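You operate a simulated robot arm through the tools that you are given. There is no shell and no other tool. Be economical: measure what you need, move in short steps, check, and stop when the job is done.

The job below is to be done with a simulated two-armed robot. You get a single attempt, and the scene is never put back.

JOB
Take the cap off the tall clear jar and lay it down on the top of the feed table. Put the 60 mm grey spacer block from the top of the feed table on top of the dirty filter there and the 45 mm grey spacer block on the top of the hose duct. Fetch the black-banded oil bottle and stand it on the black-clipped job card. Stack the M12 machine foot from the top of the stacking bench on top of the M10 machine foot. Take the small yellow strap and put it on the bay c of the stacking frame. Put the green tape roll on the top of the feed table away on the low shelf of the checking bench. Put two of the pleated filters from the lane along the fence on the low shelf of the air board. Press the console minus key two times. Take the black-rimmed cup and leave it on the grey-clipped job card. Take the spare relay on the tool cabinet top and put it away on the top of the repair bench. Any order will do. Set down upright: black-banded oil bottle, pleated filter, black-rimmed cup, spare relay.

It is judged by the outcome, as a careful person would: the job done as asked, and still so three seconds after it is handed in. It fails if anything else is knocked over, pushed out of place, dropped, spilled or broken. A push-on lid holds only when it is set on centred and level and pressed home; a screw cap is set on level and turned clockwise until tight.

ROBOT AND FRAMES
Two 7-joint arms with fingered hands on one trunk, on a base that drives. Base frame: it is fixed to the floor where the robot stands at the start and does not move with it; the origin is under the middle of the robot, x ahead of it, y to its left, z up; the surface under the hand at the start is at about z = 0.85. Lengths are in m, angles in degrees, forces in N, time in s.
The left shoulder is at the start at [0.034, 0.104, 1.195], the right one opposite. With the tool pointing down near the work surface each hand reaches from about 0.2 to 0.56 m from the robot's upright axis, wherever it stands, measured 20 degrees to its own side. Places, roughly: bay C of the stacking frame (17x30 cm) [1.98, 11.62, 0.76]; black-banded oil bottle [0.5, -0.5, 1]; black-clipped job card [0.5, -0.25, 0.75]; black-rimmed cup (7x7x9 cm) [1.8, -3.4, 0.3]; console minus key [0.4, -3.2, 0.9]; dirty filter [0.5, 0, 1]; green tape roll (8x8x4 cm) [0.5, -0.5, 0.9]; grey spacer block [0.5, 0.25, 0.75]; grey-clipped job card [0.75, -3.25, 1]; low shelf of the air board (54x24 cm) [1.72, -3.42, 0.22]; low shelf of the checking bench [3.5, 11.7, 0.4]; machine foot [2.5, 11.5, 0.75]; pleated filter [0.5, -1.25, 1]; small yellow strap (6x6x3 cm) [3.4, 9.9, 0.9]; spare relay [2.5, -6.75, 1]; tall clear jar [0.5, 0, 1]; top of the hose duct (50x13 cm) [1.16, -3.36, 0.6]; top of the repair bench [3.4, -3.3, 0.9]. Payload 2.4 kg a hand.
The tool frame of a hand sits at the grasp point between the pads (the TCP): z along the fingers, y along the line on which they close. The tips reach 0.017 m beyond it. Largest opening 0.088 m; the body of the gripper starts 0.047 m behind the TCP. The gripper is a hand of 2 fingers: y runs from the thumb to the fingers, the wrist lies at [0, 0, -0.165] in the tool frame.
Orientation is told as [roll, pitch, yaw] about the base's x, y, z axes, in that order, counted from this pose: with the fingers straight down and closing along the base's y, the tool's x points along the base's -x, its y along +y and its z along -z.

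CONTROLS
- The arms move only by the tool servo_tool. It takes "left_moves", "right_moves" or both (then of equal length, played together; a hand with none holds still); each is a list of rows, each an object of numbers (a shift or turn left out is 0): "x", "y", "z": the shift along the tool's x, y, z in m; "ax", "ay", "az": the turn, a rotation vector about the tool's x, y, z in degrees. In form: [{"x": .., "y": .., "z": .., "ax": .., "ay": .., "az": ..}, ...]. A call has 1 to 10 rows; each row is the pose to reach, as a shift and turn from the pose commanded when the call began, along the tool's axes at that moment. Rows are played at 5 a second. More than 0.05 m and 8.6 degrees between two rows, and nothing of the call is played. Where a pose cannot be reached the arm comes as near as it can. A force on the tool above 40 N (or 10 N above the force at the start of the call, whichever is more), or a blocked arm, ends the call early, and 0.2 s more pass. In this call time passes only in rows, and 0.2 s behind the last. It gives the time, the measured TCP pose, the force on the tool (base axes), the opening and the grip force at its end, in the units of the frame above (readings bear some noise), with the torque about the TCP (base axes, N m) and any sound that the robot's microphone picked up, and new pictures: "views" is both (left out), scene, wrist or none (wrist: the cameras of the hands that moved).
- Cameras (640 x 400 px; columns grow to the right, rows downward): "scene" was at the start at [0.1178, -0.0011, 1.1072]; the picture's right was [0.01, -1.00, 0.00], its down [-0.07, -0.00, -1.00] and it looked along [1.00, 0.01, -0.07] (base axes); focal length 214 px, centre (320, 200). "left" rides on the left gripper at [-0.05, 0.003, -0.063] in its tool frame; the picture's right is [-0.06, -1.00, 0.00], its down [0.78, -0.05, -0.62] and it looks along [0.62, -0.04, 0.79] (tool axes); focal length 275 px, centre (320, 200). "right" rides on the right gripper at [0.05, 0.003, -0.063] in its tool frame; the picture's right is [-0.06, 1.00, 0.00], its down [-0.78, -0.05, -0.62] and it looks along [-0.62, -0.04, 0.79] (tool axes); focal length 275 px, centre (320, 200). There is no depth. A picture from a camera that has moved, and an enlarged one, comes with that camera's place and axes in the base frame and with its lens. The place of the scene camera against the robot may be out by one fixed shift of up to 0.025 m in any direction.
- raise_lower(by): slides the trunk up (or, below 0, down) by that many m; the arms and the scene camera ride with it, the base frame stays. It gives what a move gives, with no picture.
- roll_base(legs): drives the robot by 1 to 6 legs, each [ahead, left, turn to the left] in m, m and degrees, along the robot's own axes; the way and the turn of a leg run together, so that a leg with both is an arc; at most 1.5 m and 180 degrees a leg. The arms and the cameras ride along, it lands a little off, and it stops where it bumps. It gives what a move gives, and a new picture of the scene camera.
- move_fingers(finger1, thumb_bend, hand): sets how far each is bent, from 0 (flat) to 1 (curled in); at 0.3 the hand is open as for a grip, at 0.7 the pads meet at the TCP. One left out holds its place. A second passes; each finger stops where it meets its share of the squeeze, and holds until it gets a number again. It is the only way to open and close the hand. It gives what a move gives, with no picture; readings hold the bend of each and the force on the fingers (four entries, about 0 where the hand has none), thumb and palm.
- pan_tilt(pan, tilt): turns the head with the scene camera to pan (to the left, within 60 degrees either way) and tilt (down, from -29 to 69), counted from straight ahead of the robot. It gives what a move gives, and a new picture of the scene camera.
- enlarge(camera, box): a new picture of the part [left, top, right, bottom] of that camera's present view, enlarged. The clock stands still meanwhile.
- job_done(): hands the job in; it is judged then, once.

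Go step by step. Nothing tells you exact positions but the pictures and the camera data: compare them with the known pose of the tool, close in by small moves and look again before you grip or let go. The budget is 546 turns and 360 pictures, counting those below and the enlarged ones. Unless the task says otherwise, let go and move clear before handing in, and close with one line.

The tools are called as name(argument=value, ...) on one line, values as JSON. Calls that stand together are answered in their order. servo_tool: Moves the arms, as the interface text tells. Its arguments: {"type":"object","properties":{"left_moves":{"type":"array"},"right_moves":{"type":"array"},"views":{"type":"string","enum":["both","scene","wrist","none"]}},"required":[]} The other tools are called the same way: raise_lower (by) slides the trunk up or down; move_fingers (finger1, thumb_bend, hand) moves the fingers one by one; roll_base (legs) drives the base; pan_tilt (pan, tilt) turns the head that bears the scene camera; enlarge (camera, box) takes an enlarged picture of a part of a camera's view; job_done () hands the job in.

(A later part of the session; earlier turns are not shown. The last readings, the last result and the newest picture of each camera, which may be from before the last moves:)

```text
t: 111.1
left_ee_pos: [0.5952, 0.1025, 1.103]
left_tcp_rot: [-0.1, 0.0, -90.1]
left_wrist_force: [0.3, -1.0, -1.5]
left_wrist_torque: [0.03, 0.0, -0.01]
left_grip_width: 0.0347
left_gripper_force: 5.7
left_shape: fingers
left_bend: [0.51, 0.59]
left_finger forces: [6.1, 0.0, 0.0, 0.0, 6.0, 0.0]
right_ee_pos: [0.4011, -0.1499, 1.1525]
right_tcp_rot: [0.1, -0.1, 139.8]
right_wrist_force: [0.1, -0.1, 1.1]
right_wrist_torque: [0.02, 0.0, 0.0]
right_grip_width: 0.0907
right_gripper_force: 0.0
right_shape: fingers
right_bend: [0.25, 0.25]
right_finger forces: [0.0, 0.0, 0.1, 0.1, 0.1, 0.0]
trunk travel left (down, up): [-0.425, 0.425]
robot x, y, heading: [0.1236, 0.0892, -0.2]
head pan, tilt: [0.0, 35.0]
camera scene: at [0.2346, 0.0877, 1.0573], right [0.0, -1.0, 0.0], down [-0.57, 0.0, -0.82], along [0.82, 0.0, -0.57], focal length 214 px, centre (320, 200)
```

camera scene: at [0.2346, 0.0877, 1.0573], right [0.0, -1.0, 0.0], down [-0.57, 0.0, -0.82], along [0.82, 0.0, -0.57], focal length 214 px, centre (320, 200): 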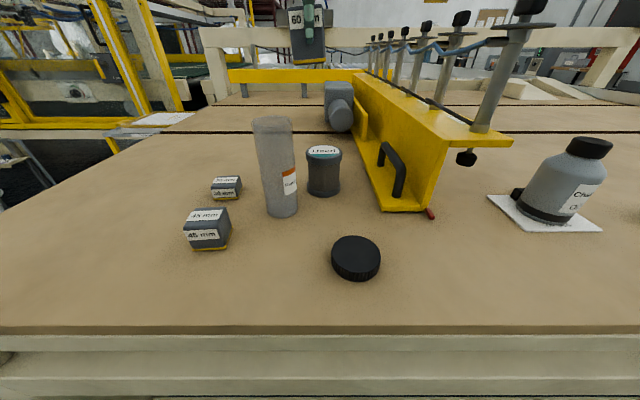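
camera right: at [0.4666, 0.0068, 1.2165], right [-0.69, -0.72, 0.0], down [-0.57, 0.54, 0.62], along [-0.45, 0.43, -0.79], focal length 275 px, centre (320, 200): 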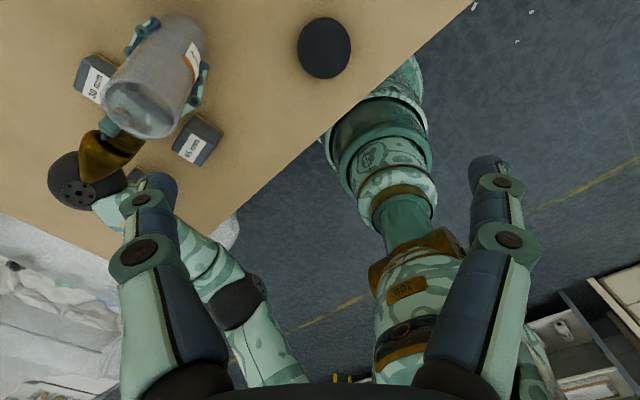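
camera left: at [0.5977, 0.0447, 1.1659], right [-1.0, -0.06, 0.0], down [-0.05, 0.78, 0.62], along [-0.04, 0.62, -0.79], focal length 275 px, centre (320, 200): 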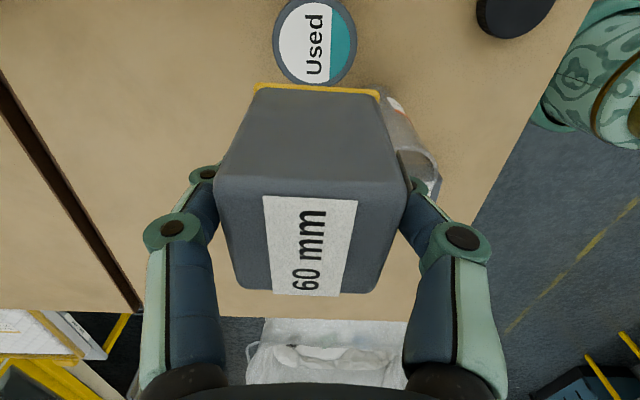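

servo_tool(left_moves=[{"x": -0.0235, "y": 0.002}, {"x": -0.0235, "y": 0.002, "z": 0.04}, {"x": -0.0235, "y": 0.002, "z": 0.08}, {"x": -0.0235, "y": 0.002, "z": 0.11}])

enlarge(camera="scene", box=[220, 60, 460, 240])

```text
t: 112.1
left_ee_pos: [0.5958, 0.0788, 0.9923]
left_tcp_rot: [0.0, -0.1, -90.1]
left_wrist_force: [0.3, -0.9, -1.4]
left_wrist_torque: [-0.02, -0.01, 0.03]
left_grip_width: 0.0347
left_gripper_force: 6.1
left_shape: fingers
left_bend: [0.51, 0.59]
left_finger forces: [6.0, 0.0, 0.1, 0.1, 6.1, 0.0]
right_ee_pos: [0.3998, -0.1487, 1.1536]
right_tcp_rot: [0.0, -0.1, 140.0]
right_wrist_force: [-0.1, -1.0, 0.5]
right_wrist_torque: [0.04, -0.01, 0.0]
right_grip_width: 0.0906
right_gripper_force: 0.1
right_shape: fingers
right_bend: [0.25, 0.25]
right_finger forces: [0.0, 0.0, 0.1, 0.1, 0.1, 0.0]
trunk travel left (down, up): [-0.425, 0.425]
robot x, y, heading: [0.1223, 0.0922, -0.1]
head pan, tilt: [0.0, 35.0]
camera scene: at [0.2343, 0.0882, 1.0574], right [0.0, -1.0, 0.0], down [-0.57, 0.0, -0.82], along [0.82, 0.0, -0.57], focal length 214 px, centre (320, 200)
camera left: at [0.6005, 0.0296, 1.055], right [-1.0, -0.06, 0.0], down [-0.05, 0.78, 0.62], along [-0.04, 0.62, -0.79], focal length 275 px, centre (320, 200)
```

scene: 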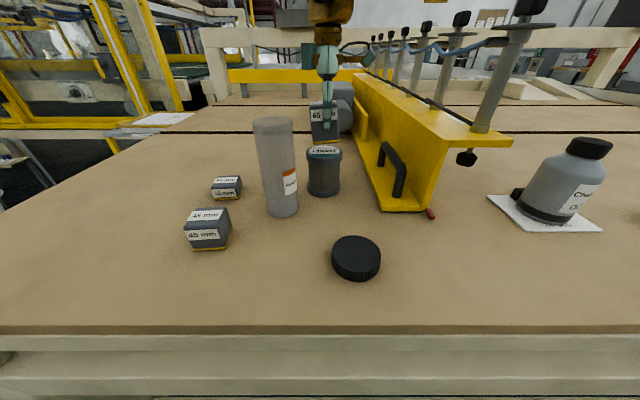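
left: 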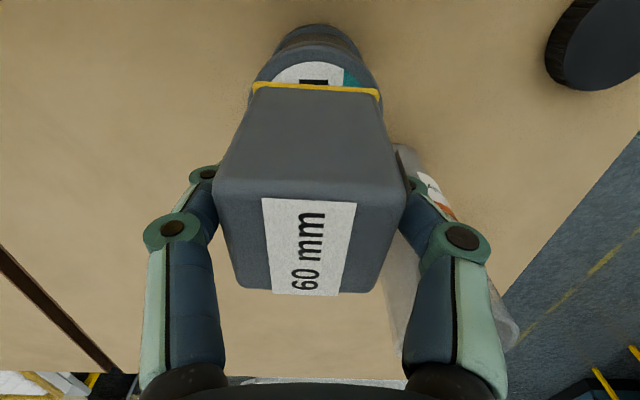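

```text
2.22 times, centred on (340, 150) of scene
camera zoom: at [0.2343, 0.0882, 1.0574], right [0.0, -1.0, 0.0], down [-0.57, 0.0, -0.82], along [0.82, 0.0, -0.57], focal length 477 px, centre (276, 311)
```

zoom: 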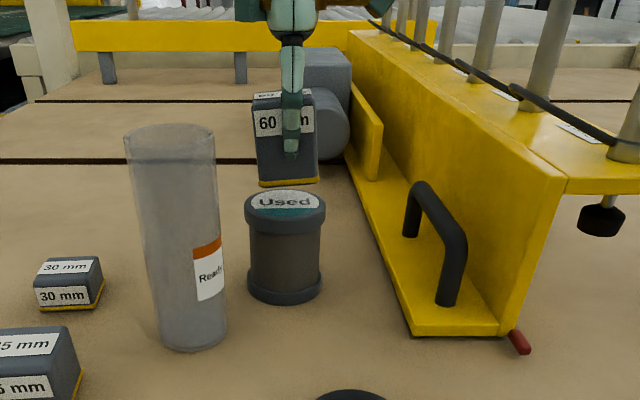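

servo_tool(left_moves=[{"z": 0.008}, {"z": 0.013}, {"z": 0.017}, {"z": 0.021}, {"z": 0.024}])

enlarge(camera="scene", box=[220, 60, 460, 240])

```text
t: 113.3
left_ee_pos: [0.5962, 0.0797, 0.9697]
left_tcp_rot: [0.2, 0.0, -90.1]
left_wrist_force: [0.0, 0.1, 7.2]
left_wrist_torque: [0.0, -0.06, -0.02]
left_grip_width: 0.0346
left_gripper_force: 6.4
left_shape: fingers
left_bend: [0.52, 0.6]
left_finger forces: [6.4, 0.1, 0.0, 0.0, 6.5, 0.0]
right_ee_pos: [0.4004, -0.1488, 1.1524]
right_tcp_rot: [0.1, 0.0, 139.9]
right_wrist_force: [-0.5, -0.4, 0.4]
right_wrist_torque: [-0.02, 0.0, -0.01]
right_grip_width: 0.091
right_gripper_force: 0.1
right_shape: fingers
right_bend: [0.25, 0.25]
right_finger forces: [0.0, 0.0, 0.1, 0.1, 0.0, 0.0]
trunk travel left (down, up): [-0.425, 0.425]
robot x, y, heading: [0.1188, 0.0926, -0.1]
head pan, tilt: [0.0, 35.0]
camera scene: at [0.2337, 0.0883, 1.0576], right [0.0, -1.0, 0.0], down [-0.57, 0.0, -0.82], along [0.82, 0.0, -0.57], focal length 214 px, centre (320, 200)
camera left: at [0.5999, 0.0294, 1.0328], right [-1.0, -0.06, 0.0], down [-0.05, 0.78, 0.62], along [-0.04, 0.62, -0.79], focal length 275 px, centre (320, 200)
```

scene: 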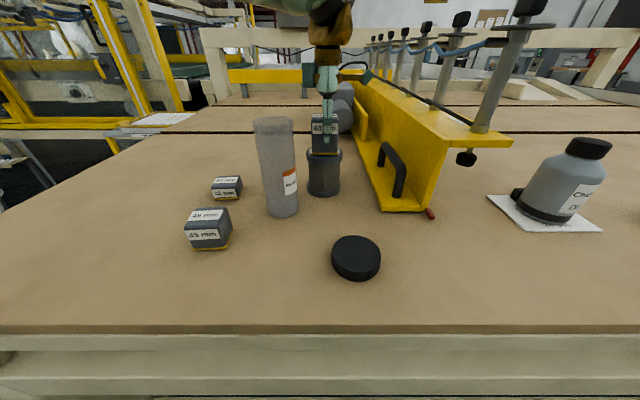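
left: 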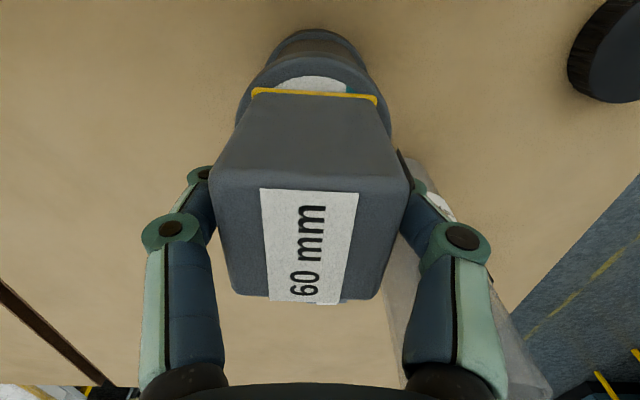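

```text
2.22 times, centred on (340, 150) of scene
camera zoom: at [0.2337, 0.0883, 1.0576], right [0.0, -1.0, 0.0], down [-0.57, 0.0, -0.82], along [0.82, 0.0, -0.57], focal length 477 px, centre (276, 311)
```

zoom: 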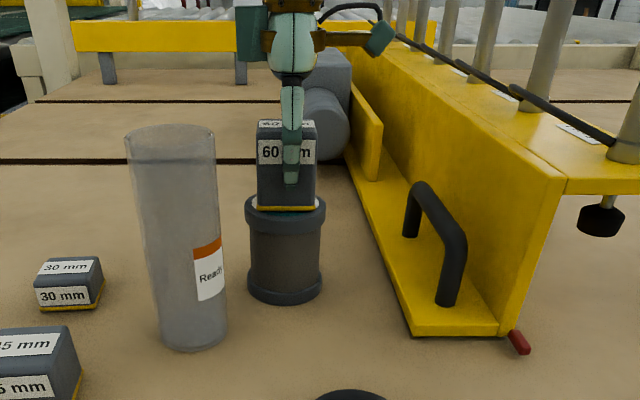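

Centred and in contact. Release and rise.

servo_tool(left_moves=[{"z": -0.001}], views="none")

move_fingers(hand="left", finger1=0.35, thumb_bend=0.35)

servo_tool(left_moves=[{"z": -0.03}, {"z": -0.06}, {"z": -0.1}, {"z": -0.14}, {"z": -0.17}])

```text
t: 113.7
left_ee_pos: [0.5954, 0.0799, 0.9704]
left_tcp_rot: [0.0, 0.0, -90.1]
left_wrist_force: [0.5, -1.1, 4.9]
left_wrist_torque: [0.06, -0.04, 0.0]
left_grip_width: 0.0349
left_gripper_force: 6.8
left_shape: fingers
left_bend: [0.52, 0.6]
left_finger forces: [6.6, 0.0, 0.0, 0.0, 6.1, 0.0]
right_ee_pos: [0.4004, -0.1495, 1.1525]
right_tcp_rot: [0.0, 0.1, 139.9]
right_wrist_force: [-0.1, 0.1, 0.2]
right_wrist_torque: [-0.03, -0.01, 0.02]
right_grip_width: 0.0907
right_gripper_force: 0.0
right_shape: fingers
right_bend: [0.25, 0.25]
right_finger forces: [0.1, 0.0, 0.0, 0.0, 0.0, 0.0]
trunk travel left (down, up): [-0.425, 0.425]
robot x, y, heading: [0.1168, 0.0892, -0.3]
head pan, tilt: [0.0, 35.0]
```

```text
t: 114.7
left_ee_pos: [0.597, 0.0795, 0.9699]
left_tcp_rot: [0.0, 0.1, -90.1]
left_wrist_force: [0.1, 0.4, -0.7]
left_wrist_torque: [0.03, 0.01, 0.03]
left_grip_width: 0.0726
left_gripper_force: 0.1
left_shape: fingers
left_bend: [0.35, 0.35]
left_finger forces: [0.0, 0.1, 0.0, 0.1, 0.0, 0.0]
right_ee_pos: [0.4002, -0.1491, 1.1533]
right_tcp_rot: [0.0, 0.1, 139.9]
right_wrist_force: [1.0, 0.7, -0.2]
right_wrist_torque: [0.0, 0.02, -0.01]
right_grip_width: 0.091
right_gripper_force: 0.1
right_shape: fingers
right_bend: [0.25, 0.25]
right_finger forces: [0.1, 0.1, 0.1, 0.0, 0.0, 0.0]
trunk travel left (down, up): [-0.425, 0.425]
robot x, y, heading: [0.1152, 0.0914, 0.0]
head pan, tilt: [0.0, 35.0]
```

```text
t: 115.9
left_ee_pos: [0.597, 0.0798, 1.1403]
left_tcp_rot: [0.0, 0.0, -90.2]
left_wrist_force: [-0.3, -1.0, 0.6]
left_wrist_torque: [-0.01, 0.0, 0.02]
left_grip_width: 0.0726
left_gripper_force: 0.0
left_shape: fingers
left_bend: [0.35, 0.35]
left_finger forces: [0.1, 0.0, 0.0, 0.0, 0.0, 0.1]
right_ee_pos: [0.4, -0.1485, 1.1519]
right_tcp_rot: [0.0, 0.0, 139.9]
right_wrist_force: [-1.2, -0.3, 0.4]
right_wrist_torque: [0.03, 0.01, 0.0]
right_grip_width: 0.0904
right_gripper_force: 0.1
right_shape: fingers
right_bend: [0.25, 0.25]
right_finger forces: [0.0, 0.1, 0.1, 0.0, 0.1, 0.0]
trunk travel left (down, up): [-0.425, 0.425]
robot x, y, heading: [0.1202, 0.0883, -0.1]
head pan, tilt: [0.0, 35.0]
camera scene: at [0.2341, 0.0883, 1.0574], right [0.0, -1.0, 0.0], down [-0.57, 0.0, -0.82], along [0.82, 0.0, -0.57], focal length 214 px, centre (320, 200)
camera left: at [0.5999, 0.0303, 1.2028], right [-1.0, -0.06, 0.0], down [-0.05, 0.78, 0.62], along [-0.04, 0.62, -0.79], focal length 275 px, centre (320, 200)
```

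scene: 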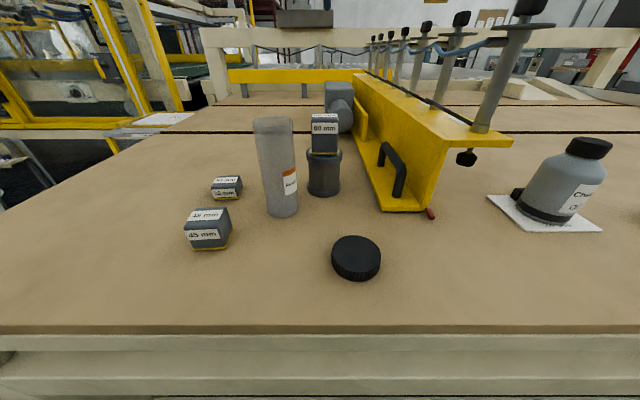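
left: 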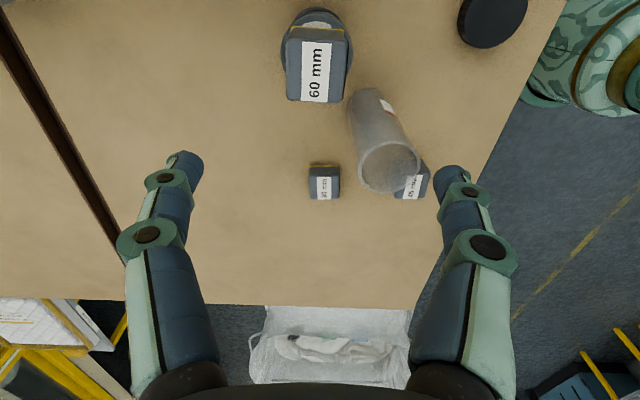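

The 60 mm block sits on the used filter. Next the 45 mm block with the left hand.

servo_tool(left_moves=[{"x": 0.033, "y": -0.0284}, {"x": 0.066, "y": -0.057}, {"x": 0.099, "y": -0.085}, {"x": 0.132, "y": -0.1136}, {"x": 0.165, "y": -0.142}, {"x": 0.165, "y": -0.142, "z": 0.04}, {"x": 0.165, "y": -0.142, "z": 0.08}, {"x": 0.165, "y": -0.142, "z": 0.12}], views="wrist")

```text
t: 117.7
left_ee_pos: [0.455, 0.2441, 1.0203]
left_tcp_rot: [0.1, 0.1, -90.2]
left_wrist_force: [0.3, 0.1, 0.3]
left_wrist_torque: [0.01, -0.01, -0.02]
left_grip_width: 0.0726
left_gripper_force: 0.0
left_shape: fingers
left_bend: [0.35, 0.35]
left_finger forces: [0.0, 0.0, 0.1, 0.0, 0.0, 0.0]
right_ee_pos: [0.4006, -0.1479, 1.1525]
right_tcp_rot: [0.1, 0.0, 139.8]
right_wrist_force: [0.6, 1.1, 0.1]
right_wrist_torque: [0.03, 0.04, -0.04]
right_grip_width: 0.0905
right_gripper_force: 0.1
right_shape: fingers
right_bend: [0.25, 0.25]
right_finger forces: [0.1, 0.1, 0.0, 0.0, 0.0, 0.0]
trunk travel left (down, up): [-0.425, 0.425]
robot x, y, heading: [0.1216, 0.0868, -0.2]
head pan, tilt: [0.0, 35.0]
camera left: at [0.4586, 0.1951, 1.0832], right [-1.0, -0.06, 0.0], down [-0.05, 0.78, 0.62], along [-0.04, 0.62, -0.79], focal length 275 px, centre (320, 200)
```

left: 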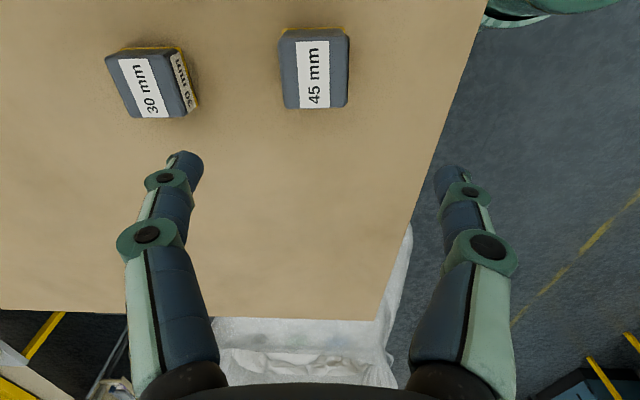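

servo_tool(left_moves=[{"x": -0.004, "y": 0.004, "z": 0.045}, {"x": -0.004, "y": 0.004, "z": 0.09}, {"x": -0.004, "y": 0.004, "z": 0.138}], views="wrist")

move_fingers(hand="left", finger1=0.65, thumb_bend=0.65)

servo_tool(left_moves=[{"z": -0.04}, {"z": -0.09}, {"z": -0.14}, {"z": -0.19}, {"z": -0.24}, {"z": -0.27}])

```text
t: 118.5
left_ee_pos: [0.4601, 0.2392, 0.8811]
left_tcp_rot: [0.0, 0.1, -90.1]
left_wrist_force: [-0.1, -0.5, 0.9]
left_wrist_torque: [0.03, 0.02, -0.01]
left_grip_width: 0.0726
left_gripper_force: 0.1
left_shape: fingers
left_bend: [0.35, 0.35]
left_finger forces: [0.0, 0.0, 0.0, 0.0, 0.0, 0.1]
right_ee_pos: [0.4007, -0.1492, 1.1519]
right_tcp_rot: [0.0, 0.1, 140.0]
right_wrist_force: [0.5, 0.6, 0.2]
right_wrist_torque: [-0.01, -0.02, 0.03]
right_grip_width: 0.0908
right_gripper_force: 0.0
right_shape: fingers
right_bend: [0.25, 0.25]
right_finger forces: [0.0, 0.0, 0.0, 0.0, 0.1, 0.0]
trunk travel left (down, up): [-0.425, 0.425]
robot x, y, heading: [0.1189, 0.0928, -0.2]
head pan, tilt: [0.0, 35.0]
camera left: at [0.4629, 0.1904, 0.9445], right [-1.0, -0.06, 0.0], down [-0.05, 0.78, 0.62], along [-0.04, 0.62, -0.79], focal length 275 px, centre (320, 200)
```

left: 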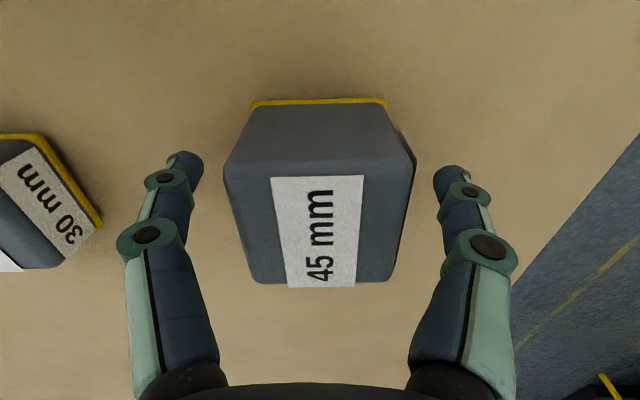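

```text
t: 119.5
left_ee_pos: [0.4598, 0.2401, 0.8819]
left_tcp_rot: [0.0, 0.0, -90.1]
left_wrist_force: [-0.1, -0.1, 0.5]
left_wrist_torque: [0.01, -0.02, -0.01]
left_grip_width: 0.0353
left_gripper_force: 6.1
left_shape: fingers
left_bend: [0.51, 0.58]
left_finger forces: [6.3, 0.0, 0.0, 0.0, 6.4, 0.1]
right_ee_pos: [0.4009, -0.1492, 1.1531]
right_tcp_rot: [0.0, 0.0, 139.9]
right_wrist_force: [-0.1, -1.2, -0.5]
right_wrist_torque: [-0.01, 0.01, 0.03]
right_grip_width: 0.0908
right_gripper_force: 0.1
right_shape: fingers
right_bend: [0.25, 0.25]
right_finger forces: [0.0, 0.0, 0.0, 0.1, 0.1, 0.0]
trunk travel left (down, up): [-0.425, 0.425]
robot x, y, heading: [0.1213, 0.0919, -0.1]
head pan, tilt: [0.0, 35.0]
```

```text
t: 120.9
left_ee_pos: [0.4602, 0.241, 1.1527]
left_tcp_rot: [0.0, -0.1, -90.1]
left_wrist_force: [-0.2, -0.1, -0.1]
left_wrist_torque: [0.01, 0.02, -0.01]
left_grip_width: 0.0355
left_gripper_force: 6.4
left_shape: fingers
left_bend: [0.51, 0.59]
left_finger forces: [6.3, 0.1, 0.0, 0.0, 6.2, 0.0]
right_ee_pos: [0.4002, -0.1484, 1.1521]
right_tcp_rot: [0.1, 0.1, 139.9]
right_wrist_force: [-0.3, -0.4, -0.7]
right_wrist_torque: [0.01, 0.0, -0.02]
right_grip_width: 0.0905
right_gripper_force: 0.0
right_shape: fingers
right_bend: [0.25, 0.25]
right_finger forces: [0.0, 0.0, 0.0, 0.0, 0.1, 0.0]
trunk travel left (down, up): [-0.425, 0.425]
robot x, y, heading: [0.1185, 0.0877, -0.1]
head pan, tilt: [0.0, 35.0]
camera scene: at [0.2341, 0.0883, 1.0574], right [0.0, -1.0, 0.0], down [-0.57, 0.0, -0.82], along [0.82, 0.0, -0.57], focal length 214 px, centre (320, 200)
camera left: at [0.4628, 0.1908, 1.2156], right [-1.0, -0.06, 0.0], down [-0.05, 0.78, 0.62], along [-0.04, 0.62, -0.79], focal length 275 px, centre (320, 200)
```

scene: 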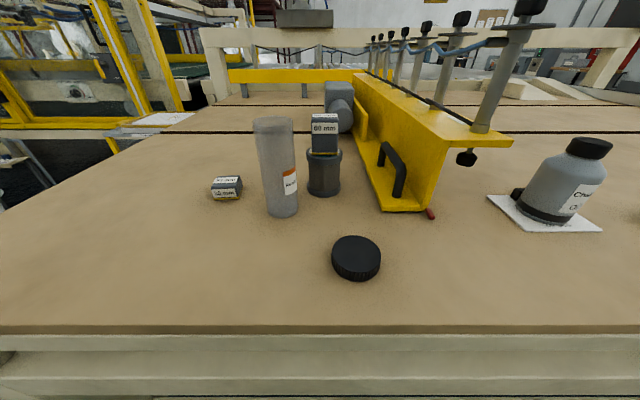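
left: 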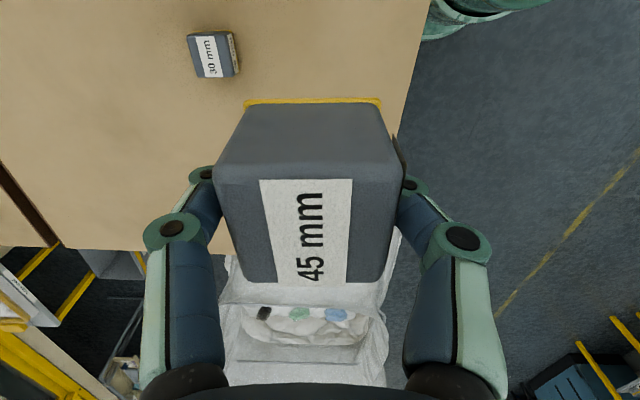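

45 mm block held. I back away from the table and look to the right.

roll_base(legs=[[-0.5, 0, 0]])

pan_tilt(pan=-60, tilt=20)

```text
t: 123.9
left_ee_pos: [-0.0431, 0.2406, 1.1514]
left_tcp_rot: [0.0, 0.0, -90.2]
left_wrist_force: [-0.3, -0.2, -0.7]
left_wrist_torque: [0.0, -0.01, 0.0]
left_grip_width: 0.0354
left_gripper_force: 5.8
left_shape: fingers
left_bend: [0.51, 0.59]
left_finger forces: [6.2, 0.0, 0.1, 0.0, 6.3, 0.0]
right_ee_pos: [-0.1019, -0.148, 1.152]
right_tcp_rot: [0.0, 0.0, 139.8]
right_wrist_force: [-0.3, 0.0, -0.4]
right_wrist_torque: [0.0, -0.01, 0.01]
right_grip_width: 0.0905
right_gripper_force: 0.1
right_shape: fingers
right_bend: [0.25, 0.25]
right_finger forces: [0.1, 0.0, 0.0, 0.0, 0.1, 0.0]
trunk travel left (down, up): [-0.425, 0.425]
robot x, y, heading: [-0.3805, 0.0886, -0.1]
head pan, tilt: [0.0, 35.0]
camera scene: at [-0.2685, 0.0893, 1.0574], right [0.0, -1.0, 0.0], down [-0.57, 0.0, -0.82], along [0.82, 0.0, -0.57], focal length 214 px, centre (320, 200)
```

scene: 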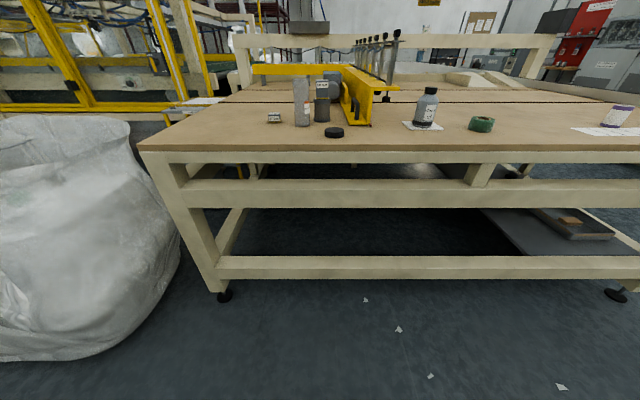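

```text
t: 125.2
left_ee_pos: [-0.0419, 0.2418, 1.1516]
left_tcp_rot: [0.0, 0.0, -90.1]
left_wrist_force: [-0.3, 0.7, -0.9]
left_wrist_torque: [-0.02, -0.01, -0.02]
left_grip_width: 0.0354
left_gripper_force: 6.3
left_shape: fingers
left_bend: [0.51, 0.59]
left_finger forces: [6.1, 0.1, 0.0, 0.0, 6.2, 0.0]
right_ee_pos: [-0.1016, -0.1468, 1.1524]
right_tcp_rot: [0.0, 0.0, 139.9]
right_wrist_force: [-0.2, 0.1, 0.9]
right_wrist_torque: [-0.03, 0.01, 0.01]
right_grip_width: 0.0906
right_gripper_force: 0.1
right_shape: fingers
right_bend: [0.25, 0.25]
right_finger forces: [0.0, 0.0, 0.0, 0.0, 0.0, 0.0]
trunk travel left (down, up): [-0.425, 0.425]
robot x, y, heading: [-0.3847, 0.0949, -0.2]
head pan, tilt: [-60.0, 20.0]
camera scene: at [-0.3098, 0.0088, 1.0812], right [-0.87, -0.5, 0.0], down [-0.17, 0.3, -0.94], along [0.47, -0.81, -0.34], focal length 214 px, centre (320, 200)
```

scene: 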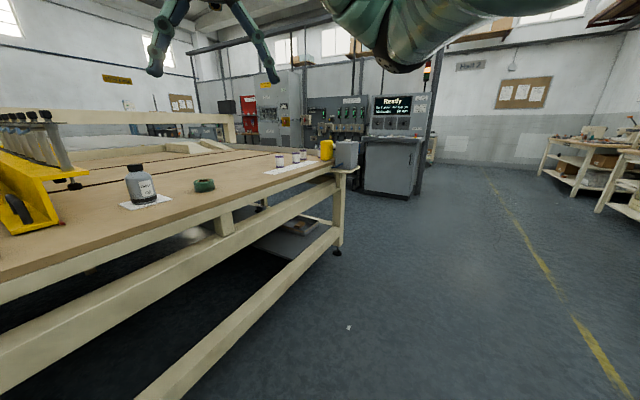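

I drive along the table toward the console row, then turn to face it.

roll_base(legs=[[0, -1.2, 0], [0, -1.1, 0], [0, 0, -90]])

pan_tilt(pan=0, tilt=15)

```text
t: 140.4
left_ee_pos: [-0.2504, -2.5652, 1.1511]
left_tcp_rot: [0.0, -0.1, 179.2]
left_wrist_force: [-0.9, -0.3, -1.7]
left_wrist_torque: [-0.02, -0.01, -0.01]
left_grip_width: 0.0351
left_gripper_force: 5.7
left_shape: fingers
left_bend: [0.51, 0.59]
left_finger forces: [6.0, 0.1, 0.0, 0.0, 6.0, 0.1]
right_ee_pos: [-0.6384, -2.5021, 1.1521]
right_tcp_rot: [0.0, -0.1, 49.2]
right_wrist_force: [0.1, -0.3, -0.4]
right_wrist_torque: [0.04, 0.0, 0.0]
right_grip_width: 0.0907
right_gripper_force: 0.0
right_shape: fingers
right_bend: [0.25, 0.25]
right_finger forces: [0.0, 0.0, 0.0, 0.0, 0.0, 0.0]
trunk travel left (down, up): [-0.425, 0.425]
robot x, y, heading: [-0.3954, -2.2197, -91.1]
head pan, tilt: [-60.0, 20.0]
camera scene: at [-0.4805, -2.3, 1.0812], right [-0.49, 0.87, 0.0], down [0.3, 0.17, -0.94], along [-0.82, -0.46, -0.34], focal length 214 px, centre (320, 200)
```

scene: 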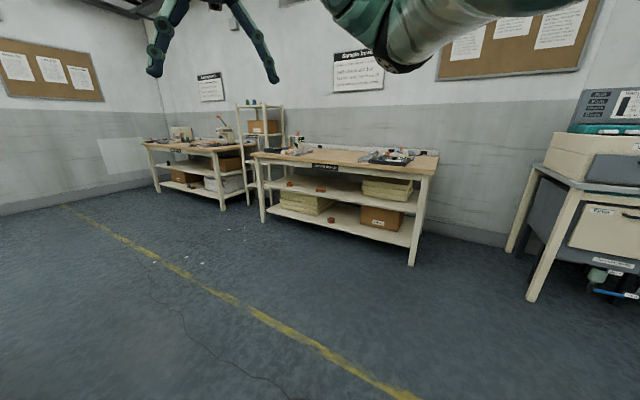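

```text
t: 141.7
left_ee_pos: [-0.2504, -2.5655, 1.1535]
left_tcp_rot: [0.0, 0.0, 179.2]
left_wrist_force: [-0.1, 0.0, -1.3]
left_wrist_torque: [-0.06, 0.0, 0.01]
left_grip_width: 0.0348
left_gripper_force: 6.1
left_shape: fingers
left_bend: [0.51, 0.59]
left_finger forces: [5.9, 0.1, 0.0, 0.1, 6.0, 0.0]
right_ee_pos: [-0.6385, -2.5013, 1.1526]
right_tcp_rot: [0.0, 0.0, 49.2]
right_wrist_force: [0.0, 0.3, -0.1]
right_wrist_torque: [-0.01, 0.0, 0.02]
right_grip_width: 0.0907
right_gripper_force: 0.0
right_shape: fingers
right_bend: [0.25, 0.25]
right_finger forces: [0.0, 0.1, 0.1, 0.1, 0.0, 0.1]
trunk travel left (down, up): [-0.425, 0.425]
robot x, y, heading: [-0.3958, -2.2245, -90.7]
head pan, tilt: [0.0, 15.0]
camera scene: at [-0.4005, -2.348, 1.0894], right [-1.0, 0.01, 0.0], down [0.0, 0.26, -0.97], along [-0.01, -0.97, -0.26], focal length 214 px, centre (320, 200)
```

scene: 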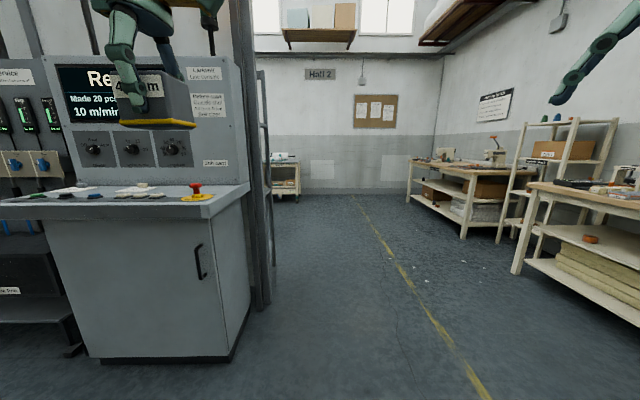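

The console faces me. I slide left (+x) along the row.

roll_base(legs=[[0, 1.1, 0.9]])

```text
t: 147.3
left_ee_pos: [0.8646, -2.5636, 1.1523]
left_tcp_rot: [0.0, 0.0, -179.4]
left_wrist_force: [0.6, -0.6, -1.2]
left_wrist_torque: [0.01, 0.01, -0.01]
left_grip_width: 0.035
left_gripper_force: 6.5
left_shape: fingers
left_bend: [0.51, 0.59]
left_finger forces: [6.0, 0.1, 0.1, 0.0, 6.0, 0.0]
right_ee_pos: [0.4753, -2.5085, 1.1527]
right_tcp_rot: [-0.1, 0.0, 50.4]
right_wrist_force: [-0.2, -0.1, 0.0]
right_wrist_torque: [0.01, 0.02, -0.02]
right_grip_width: 0.0907
right_gripper_force: 0.1
right_shape: fingers
right_bend: [0.25, 0.25]
right_finger forces: [0.0, 0.0, 0.0, 0.0, 0.0, 0.0]
trunk travel left (down, up): [-0.425, 0.425]
robot x, y, heading: [0.7122, -2.2268, -89.5]
head pan, tilt: [0.0, 15.0]
camera scene: at [0.7087, -2.3509, 1.0894], right [-1.0, -0.01, 0.0], down [0.0, 0.26, -0.97], along [0.01, -0.97, -0.26], focal length 214 px, centre (320, 200)
```

scene: 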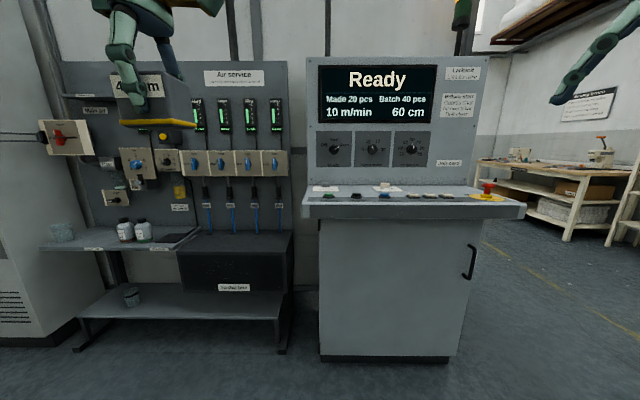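

enlarge(camera="scene", box=[40, 180, 310, 350])

enlarge(camera="scene", box=[290, 120, 540, 280])

```text
2.35 times, centred on (175, 265) of scene
camera zoom: at [0.7087, -2.3509, 1.0894], right [-1.0, -0.01, 0.0], down [0.0, 0.26, -0.97], along [0.01, -0.97, -0.26], focal length 505 px, centre (661, 47)
```

zoom: 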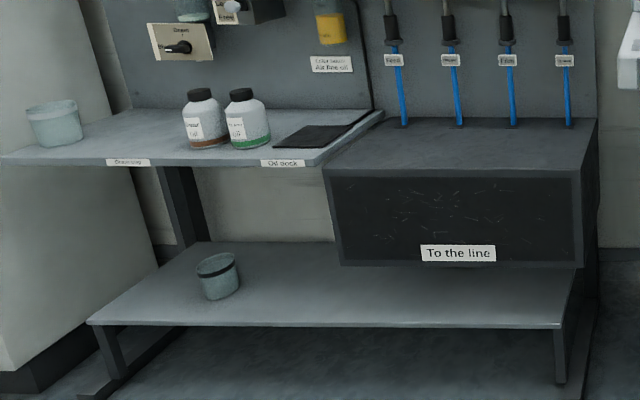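

```text
2.50 times, centred on (415, 200) of scene
camera zoom: at [0.7087, -2.3509, 1.0894], right [-1.0, -0.01, 0.0], down [0.0, 0.26, -0.97], along [0.01, -0.97, -0.26], focal length 536 px, centre (82, 200)
```

zoom: 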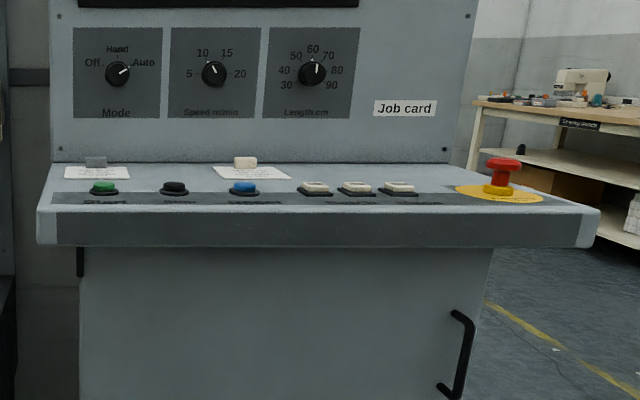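

The air board with the hose duct ("To the line"), the black-rimmed cup on its low shelf, the grey-clipped card on the console. I go to the duct first.

roll_base(legs=[[0, 0.42, 0], [0.45, 0, -0.5]])

pan_tilt(pan=5, tilt=45)

```text
t: 152.2
left_ee_pos: [1.2846, -3.0109, 1.1516]
left_tcp_rot: [0.0, 0.0, -179.5]
left_wrist_force: [0.4, -0.9, -0.6]
left_wrist_torque: [-0.01, 0.01, 0.02]
left_grip_width: 0.0349
left_gripper_force: 6.6
left_shape: fingers
left_bend: [0.51, 0.59]
left_finger forces: [6.0, 0.0, 0.1, 0.1, 6.0, 0.1]
right_ee_pos: [0.8943, -2.9557, 1.1525]
right_tcp_rot: [0.0, 0.0, 50.5]
right_wrist_force: [0.2, -1.1, 0.2]
right_wrist_torque: [0.0, -0.01, 0.0]
right_grip_width: 0.0906
right_gripper_force: 0.0
right_shape: fingers
right_bend: [0.25, 0.25]
right_finger forces: [0.1, 0.0, 0.1, 0.1, 0.0, 0.1]
trunk travel left (down, up): [-0.425, 0.425]
robot x, y, heading: [1.1317, -2.6754, -89.4]
head pan, tilt: [0.0, 15.0]
camera scene: at [1.1282, -2.7975, 1.0893], right [-1.0, -0.01, 0.0], down [0.0, 0.26, -0.97], along [0.01, -0.97, -0.26], focal length 214 px, centre (320, 200)
```

scene: 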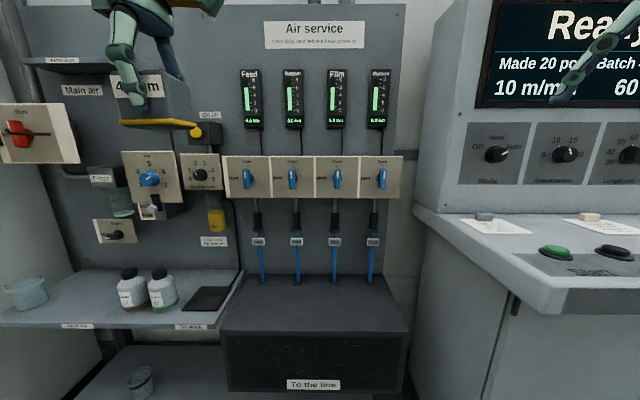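

```text
t: 153.2
left_ee_pos: [1.2835, -3.0104, 1.1523]
left_tcp_rot: [0.0, 0.0, -179.5]
left_wrist_force: [-0.3, 0.4, -1.0]
left_wrist_torque: [0.0, 0.03, 0.03]
left_grip_width: 0.0351
left_gripper_force: 5.8
left_shape: fingers
left_bend: [0.51, 0.59]
left_finger forces: [6.0, 0.0, 0.0, 0.0, 6.0, 0.0]
right_ee_pos: [0.8947, -2.9547, 1.1519]
right_tcp_rot: [-0.1, 0.0, 50.5]
right_wrist_force: [0.4, 0.0, 0.1]
right_wrist_torque: [0.01, 0.03, -0.01]
right_grip_width: 0.0906
right_gripper_force: 0.0
right_shape: fingers
right_bend: [0.25, 0.25]
right_finger forces: [0.1, 0.0, 0.1, 0.0, 0.1, 0.0]
trunk travel left (down, up): [-0.425, 0.425]
robot x, y, heading: [1.1322, -2.673, -89.7]
head pan, tilt: [5.0, 45.0]
camera scene: at [1.1352, -2.7848, 1.0426], right [-1.0, -0.1, 0.0], down [-0.07, 0.7, -0.71], along [0.07, -0.7, -0.71], focal length 214 px, centre (320, 200)
```

scene: 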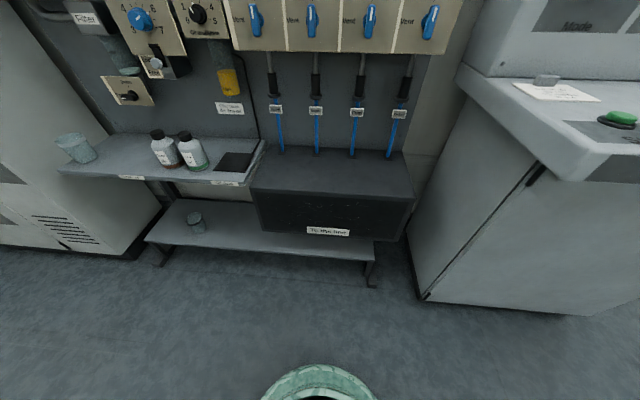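

Duct top: z≈0.60, front edge y≈-3.27, x 0.90–1.39. I first bring the right hand inward and unwind its yaw.

servo_tool(right_moves=[{"az": 8, "x": -0.01, "y": -0.006}, {"az": 16, "x": -0.02, "y": -0.012}, {"az": 24, "x": -0.03, "y": -0.018}, {"az": 32, "x": -0.04, "y": -0.024}, {"az": 40, "x": -0.05, "y": -0.03}, {"az": 48, "x": -0.06, "y": -0.036}, {"az": 56, "x": -0.07, "y": -0.042}, {"az": 64, "x": -0.08, "y": -0.05}, {"az": 72, "x": -0.087, "y": -0.057}, {"az": 80, "x": -0.087, "y": -0.057}], views="none")

servo_tool(right_moves=[{"az": 8}, {"az": 16}, {"az": 24}, {"az": 32}, {"az": 40}, {"az": 48}, {"az": 56}, {"az": 60}], views="none")

raise_lower(by=-0.28)

roll_base(legs=[[0.2, 0, 0]])

```text
t: 155.4
left_ee_pos: [1.2841, -3.0103, 1.1525]
left_tcp_rot: [0.0, 0.0, -179.5]
left_wrist_force: [-0.2, 0.0, -1.4]
left_wrist_torque: [0.01, 0.0, -0.01]
left_grip_width: 0.0351
left_gripper_force: 5.6
left_shape: fingers
left_bend: [0.51, 0.59]
left_finger forces: [6.1, 0.0, 0.1, 0.0, 5.9, 0.0]
right_ee_pos: [0.9937, -2.9243, 1.1522]
right_tcp_rot: [0.0, 0.0, -29.7]
right_wrist_force: [0.0, 0.2, 0.4]
right_wrist_torque: [0.02, 0.02, -0.01]
right_grip_width: 0.0908
right_gripper_force: 0.1
right_shape: fingers
right_bend: [0.25, 0.25]
right_finger forces: [0.0, 0.1, 0.0, 0.0, 0.0, 0.1]
trunk travel left (down, up): [-0.425, 0.425]
robot x, y, heading: [1.1292, -2.6751, -89.5]
head pan, tilt: [5.0, 45.0]
```

```text
t: 157.2
left_ee_pos: [1.2832, -3.0106, 1.1522]
left_tcp_rot: [0.0, 0.0, -179.5]
left_wrist_force: [-1.0, 0.2, -1.1]
left_wrist_torque: [0.01, 0.01, -0.02]
left_grip_width: 0.0352
left_gripper_force: 6.1
left_shape: fingers
left_bend: [0.51, 0.59]
left_finger forces: [6.0, 0.0, 0.0, 0.1, 6.0, 0.0]
right_ee_pos: [0.9941, -2.9256, 1.153]
right_tcp_rot: [0.0, 0.0, -89.7]
right_wrist_force: [0.2, -0.6, -0.4]
right_wrist_torque: [0.01, -0.01, 0.01]
right_grip_width: 0.0907
right_gripper_force: 0.0
right_shape: fingers
right_bend: [0.25, 0.25]
right_finger forces: [0.0, 0.0, 0.0, 0.0, 0.0, 0.0]
trunk travel left (down, up): [-0.425, 0.425]
robot x, y, heading: [1.1311, -2.6702, -89.4]
head pan, tilt: [5.0, 45.0]
```

```text
t: 160.0
left_ee_pos: [1.2842, -3.0098, 0.8721]
left_tcp_rot: [0.0, 0.0, -179.5]
left_wrist_force: [0.7, 0.4, -0.6]
left_wrist_torque: [-0.03, -0.01, 0.01]
left_grip_width: 0.0347
left_gripper_force: 6.0
left_shape: fingers
left_bend: [0.51, 0.59]
left_finger forces: [6.0, 0.0, 0.0, 0.0, 6.1, 0.0]
right_ee_pos: [0.9934, -2.9248, 0.8729]
right_tcp_rot: [0.0, 0.1, -89.5]
right_wrist_force: [-0.2, 0.4, 0.0]
right_wrist_torque: [-0.01, 0.01, -0.03]
right_grip_width: 0.0907
right_gripper_force: 0.0
right_shape: fingers
right_bend: [0.25, 0.25]
right_finger forces: [0.0, 0.0, 0.1, 0.0, 0.0, 0.1]
trunk travel left (down, up): [-0.145, 0.705]
robot x, y, heading: [1.1295, -2.6751, -89.5]
head pan, tilt: [5.0, 45.0]
```

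```text
t: 161.6
left_ee_pos: [1.2842, -3.2109, 0.8728]
left_tcp_rot: [-0.1, 0.0, -179.6]
left_wrist_force: [0.0, 0.3, -1.0]
left_wrist_torque: [0.0, 0.0, -0.02]
left_grip_width: 0.0348
left_gripper_force: 5.8
left_shape: fingers
left_bend: [0.51, 0.59]
left_finger forces: [6.1, 0.1, 0.0, 0.0, 6.0, 0.0]
right_ee_pos: [0.9943, -3.1254, 0.8719]
right_tcp_rot: [-0.1, 0.1, -89.5]
right_wrist_force: [0.1, 0.1, 0.0]
right_wrist_torque: [-0.03, -0.01, 0.0]
right_grip_width: 0.0907
right_gripper_force: 0.1
right_shape: fingers
right_bend: [0.25, 0.25]
right_finger forces: [0.1, 0.1, 0.0, 0.0, 0.1, 0.0]
trunk travel left (down, up): [-0.145, 0.705]
robot x, y, heading: [1.1331, -2.8767, -89.6]
head pan, tilt: [5.0, 45.0]
camera scene: at [1.1368, -2.9955, 0.7628], right [-1.0, -0.09, 0.0], down [-0.07, 0.7, -0.71], along [0.07, -0.7, -0.71], focal length 214 px, centre (320, 200)
```

scene: 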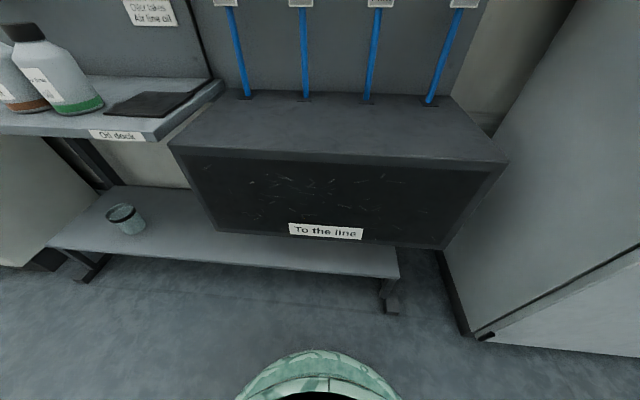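

servo_tool(left_moves=[{"x": -0.02, "y": 0.04}, {"x": -0.04, "y": 0.08}, {"x": -0.064, "y": 0.12}, {"x": -0.064, "y": 0.129, "z": 0.045}, {"x": -0.064, "y": 0.129, "z": 0.09}, {"x": -0.064, "y": 0.129, "z": 0.13}, {"x": -0.064, "y": 0.129, "z": 0.17}, {"x": -0.064, "y": 0.129, "z": 0.2}])

```text
t: 163.4
left_ee_pos: [1.2222, -3.3395, 0.6712]
left_tcp_rot: [-0.1, 0.0, -179.5]
left_wrist_force: [0.3, 0.4, -0.5]
left_wrist_torque: [0.0, -0.02, 0.03]
left_grip_width: 0.035
left_gripper_force: 5.4
left_shape: fingers
left_bend: [0.51, 0.59]
left_finger forces: [6.0, 0.0, 0.1, 0.0, 6.1, 0.0]
right_ee_pos: [0.9948, -3.1245, 0.8727]
right_tcp_rot: [0.0, 0.0, -89.6]
right_wrist_force: [0.5, 0.1, 1.0]
right_wrist_torque: [0.02, -0.03, -0.02]
right_grip_width: 0.0909
right_gripper_force: 0.2
right_shape: fingers
right_bend: [0.25, 0.25]
right_finger forces: [0.0, 0.0, 0.1, 0.1, 0.1, 0.1]
trunk travel left (down, up): [-0.145, 0.705]
robot x, y, heading: [1.1306, -2.873, -89.5]
head pan, tilt: [5.0, 45.0]
camera scene: at [1.1367, -2.9956, 0.7628], right [-1.0, -0.09, 0.0], down [-0.07, 0.7, -0.71], along [0.07, -0.7, -0.71], focal length 214 px, centre (320, 200)
camera left: at [1.1718, -3.3437, 0.7341], right [-0.07, 1.0, 0.0], down [0.78, 0.06, 0.62], along [0.62, 0.04, -0.79], focal length 275 px, centre (320, 200)
```

scene: 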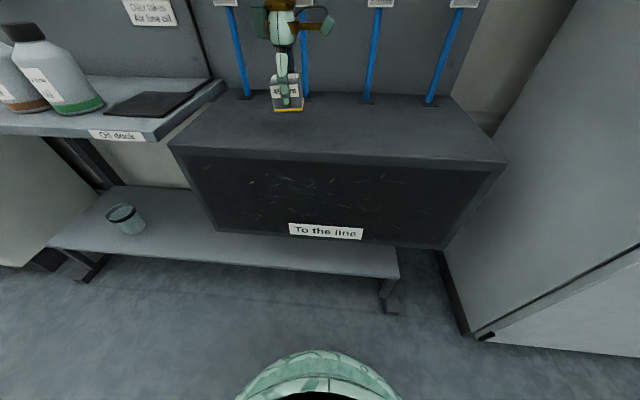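
left: 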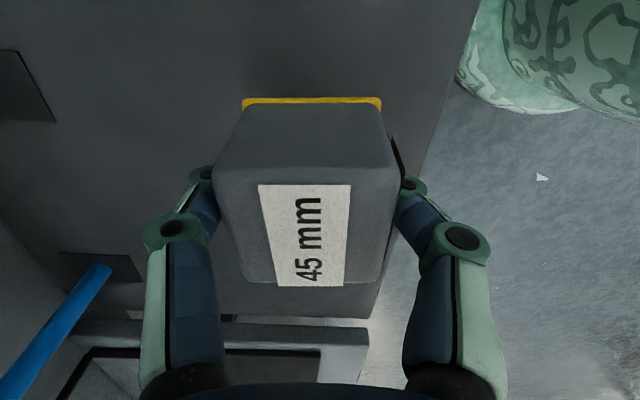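

servo_tool(left_moves=[{"z": 0.015}, {"z": 0.022}, {"z": 0.027}, {"z": 0.032}, {"z": 0.036}, {"z": 0.04}], views="scene")

```text
t: 164.8
left_ee_pos: [1.2219, -3.3402, 0.6317]
left_tcp_rot: [0.0, 0.0, -179.6]
left_wrist_force: [-0.9, -0.1, -0.6]
left_wrist_torque: [-0.01, 0.01, 0.0]
left_grip_width: 0.0348
left_gripper_force: 5.6
left_shape: fingers
left_bend: [0.51, 0.59]
left_finger forces: [5.9, 0.0, 0.0, 0.0, 6.0, 0.0]
right_ee_pos: [0.9951, -3.1247, 0.874]
right_tcp_rot: [0.0, 0.0, -89.6]
right_wrist_force: [0.0, -0.2, 0.4]
right_wrist_torque: [-0.01, 0.0, 0.0]
right_grip_width: 0.0906
right_gripper_force: 0.1
right_shape: fingers
right_bend: [0.25, 0.25]
right_finger forces: [0.0, 0.0, 0.0, 0.0, 0.0, 0.1]
trunk travel left (down, up): [-0.145, 0.705]
robot x, y, heading: [1.131, -2.8744, -89.6]
head pan, tilt: [5.0, 45.0]
camera scene: at [1.1367, -2.9956, 0.7628], right [-1.0, -0.09, 0.0], down [-0.07, 0.7, -0.71], along [0.07, -0.7, -0.71], focal length 214 px, centre (320, 200)
```

scene: 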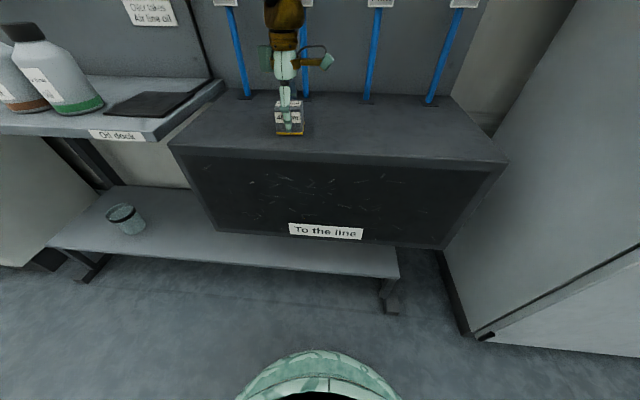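

servo_tool(left_moves=[{"z": 0.004}, {"z": 0.008}, {"z": 0.012}, {"z": 0.016}, {"z": 0.02}], views="none")

```text
t: 165.9
left_ee_pos: [1.2215, -3.3413, 0.621]
left_tcp_rot: [0.7, -0.2, -179.4]
left_wrist_force: [1.7, 1.8, 22.5]
left_wrist_torque: [0.27, -0.04, -0.07]
left_grip_width: 0.0353
left_gripper_force: 13.5
left_shape: fingers
left_bend: [0.56, 0.61]
left_finger forces: [8.7, 0.0, 0.0, 0.0, 19.1, 0.0]
right_ee_pos: [0.9934, -3.1225, 0.8726]
right_tcp_rot: [0.0, 0.1, -89.6]
right_wrist_force: [1.3, -0.4, -0.4]
right_wrist_torque: [0.02, 0.02, -0.02]
right_grip_width: 0.0909
right_gripper_force: 0.0
right_shape: fingers
right_bend: [0.25, 0.25]
right_finger forces: [0.0, 0.0, 0.0, 0.0, 0.0, 0.0]
trunk travel left (down, up): [-0.145, 0.705]
robot x, y, heading: [1.1328, -2.8724, -89.4]
head pan, tilt: [5.0, 45.0]
stopped in row 5 (left hand): the force on the tool passed its limit at 45 N (the readings are from after the stop); the commanded pose is now the measured one
```

servo_tool(left_moves=[{"z": -0.003}], views="none")

move_fingers(hand="left", finger1=0.35, thumb_bend=0.35)

servo_tool(left_moves=[{"z": -0.04}, {"z": -0.08}, {"z": -0.12}, {"z": -0.16}, {"z": -0.2}, {"z": -0.24}], views="scene")

```text
t: 166.3
left_ee_pos: [1.2215, -3.3424, 0.6207]
left_tcp_rot: [0.4, -0.2, -179.5]
left_wrist_force: [-0.4, 0.7, 10.8]
left_wrist_torque: [-0.05, 0.01, 0.04]
left_grip_width: 0.0355
left_gripper_force: 8.4
left_shape: fingers
left_bend: [0.55, 0.6]
left_finger forces: [8.4, 0.0, 0.0, 0.0, 8.5, 0.1]
right_ee_pos: [0.9948, -3.1244, 0.8722]
right_tcp_rot: [0.0, 0.1, -89.6]
right_wrist_force: [0.8, 0.6, -0.3]
right_wrist_torque: [0.03, 0.05, -0.01]
right_grip_width: 0.0905
right_gripper_force: 0.0
right_shape: fingers
right_bend: [0.25, 0.25]
right_finger forces: [0.0, 0.0, 0.2, 0.0, 0.0, 0.0]
trunk travel left (down, up): [-0.145, 0.705]
robot x, y, heading: [1.131, -2.8729, -89.8]
head pan, tilt: [5.0, 45.0]
```

```text
t: 167.3
left_ee_pos: [1.2221, -3.3418, 0.6202]
left_tcp_rot: [0.3, -0.1, -179.5]
left_wrist_force: [0.0, -0.3, 0.2]
left_wrist_torque: [-0.05, 0.01, 0.0]
left_grip_width: 0.0724
left_gripper_force: 0.1
left_shape: fingers
left_bend: [0.35, 0.35]
left_finger forces: [0.0, 0.0, 0.2, 0.1, 0.0, 0.1]
right_ee_pos: [0.9946, -3.1244, 0.8732]
right_tcp_rot: [0.0, 0.1, -89.6]
right_wrist_force: [-1.6, -0.3, 0.0]
right_wrist_torque: [-0.01, -0.02, -0.02]
right_grip_width: 0.0906
right_gripper_force: 0.0
right_shape: fingers
right_bend: [0.25, 0.25]
right_finger forces: [0.1, 0.0, 0.1, 0.0, 0.1, 0.1]
trunk travel left (down, up): [-0.145, 0.705]
robot x, y, heading: [1.131, -2.8754, -89.3]
head pan, tilt: [5.0, 45.0]
```

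```text
t: 168.7
left_ee_pos: [1.2219, -3.3404, 0.8599]
left_tcp_rot: [0.3, -0.1, -179.5]
left_wrist_force: [0.1, 0.0, 0.2]
left_wrist_torque: [-0.02, 0.03, -0.01]
left_grip_width: 0.0726
left_gripper_force: 0.1
left_shape: fingers
left_bend: [0.35, 0.35]
left_finger forces: [0.0, 0.0, 0.0, 0.0, 0.0, 0.1]
right_ee_pos: [0.9947, -3.1249, 0.8725]
right_tcp_rot: [0.0, 0.0, -89.6]
right_wrist_force: [0.0, 0.3, 1.0]
right_wrist_torque: [-0.01, -0.01, -0.04]
right_grip_width: 0.0906
right_gripper_force: 0.0
right_shape: fingers
right_bend: [0.25, 0.25]
right_finger forces: [0.0, 0.0, 0.1, 0.0, 0.1, 0.0]
trunk travel left (down, up): [-0.145, 0.705]
robot x, y, heading: [1.1316, -2.8728, -89.9]
head pan, tilt: [5.0, 45.0]
camera scene: at [1.1368, -2.9956, 0.7628], right [-1.0, -0.09, 0.0], down [-0.07, 0.7, -0.71], along [0.07, -0.7, -0.71], focal length 214 px, centre (320, 200)
```

scene: 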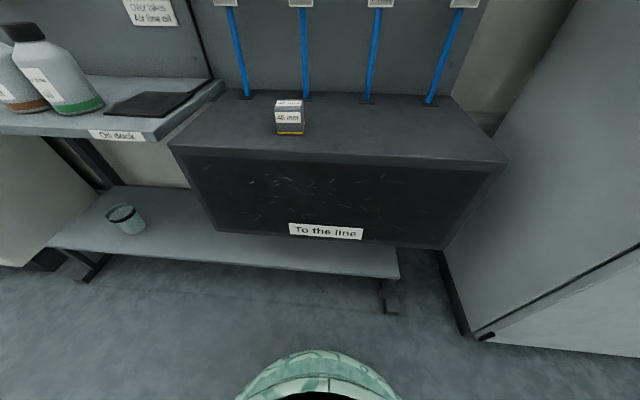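

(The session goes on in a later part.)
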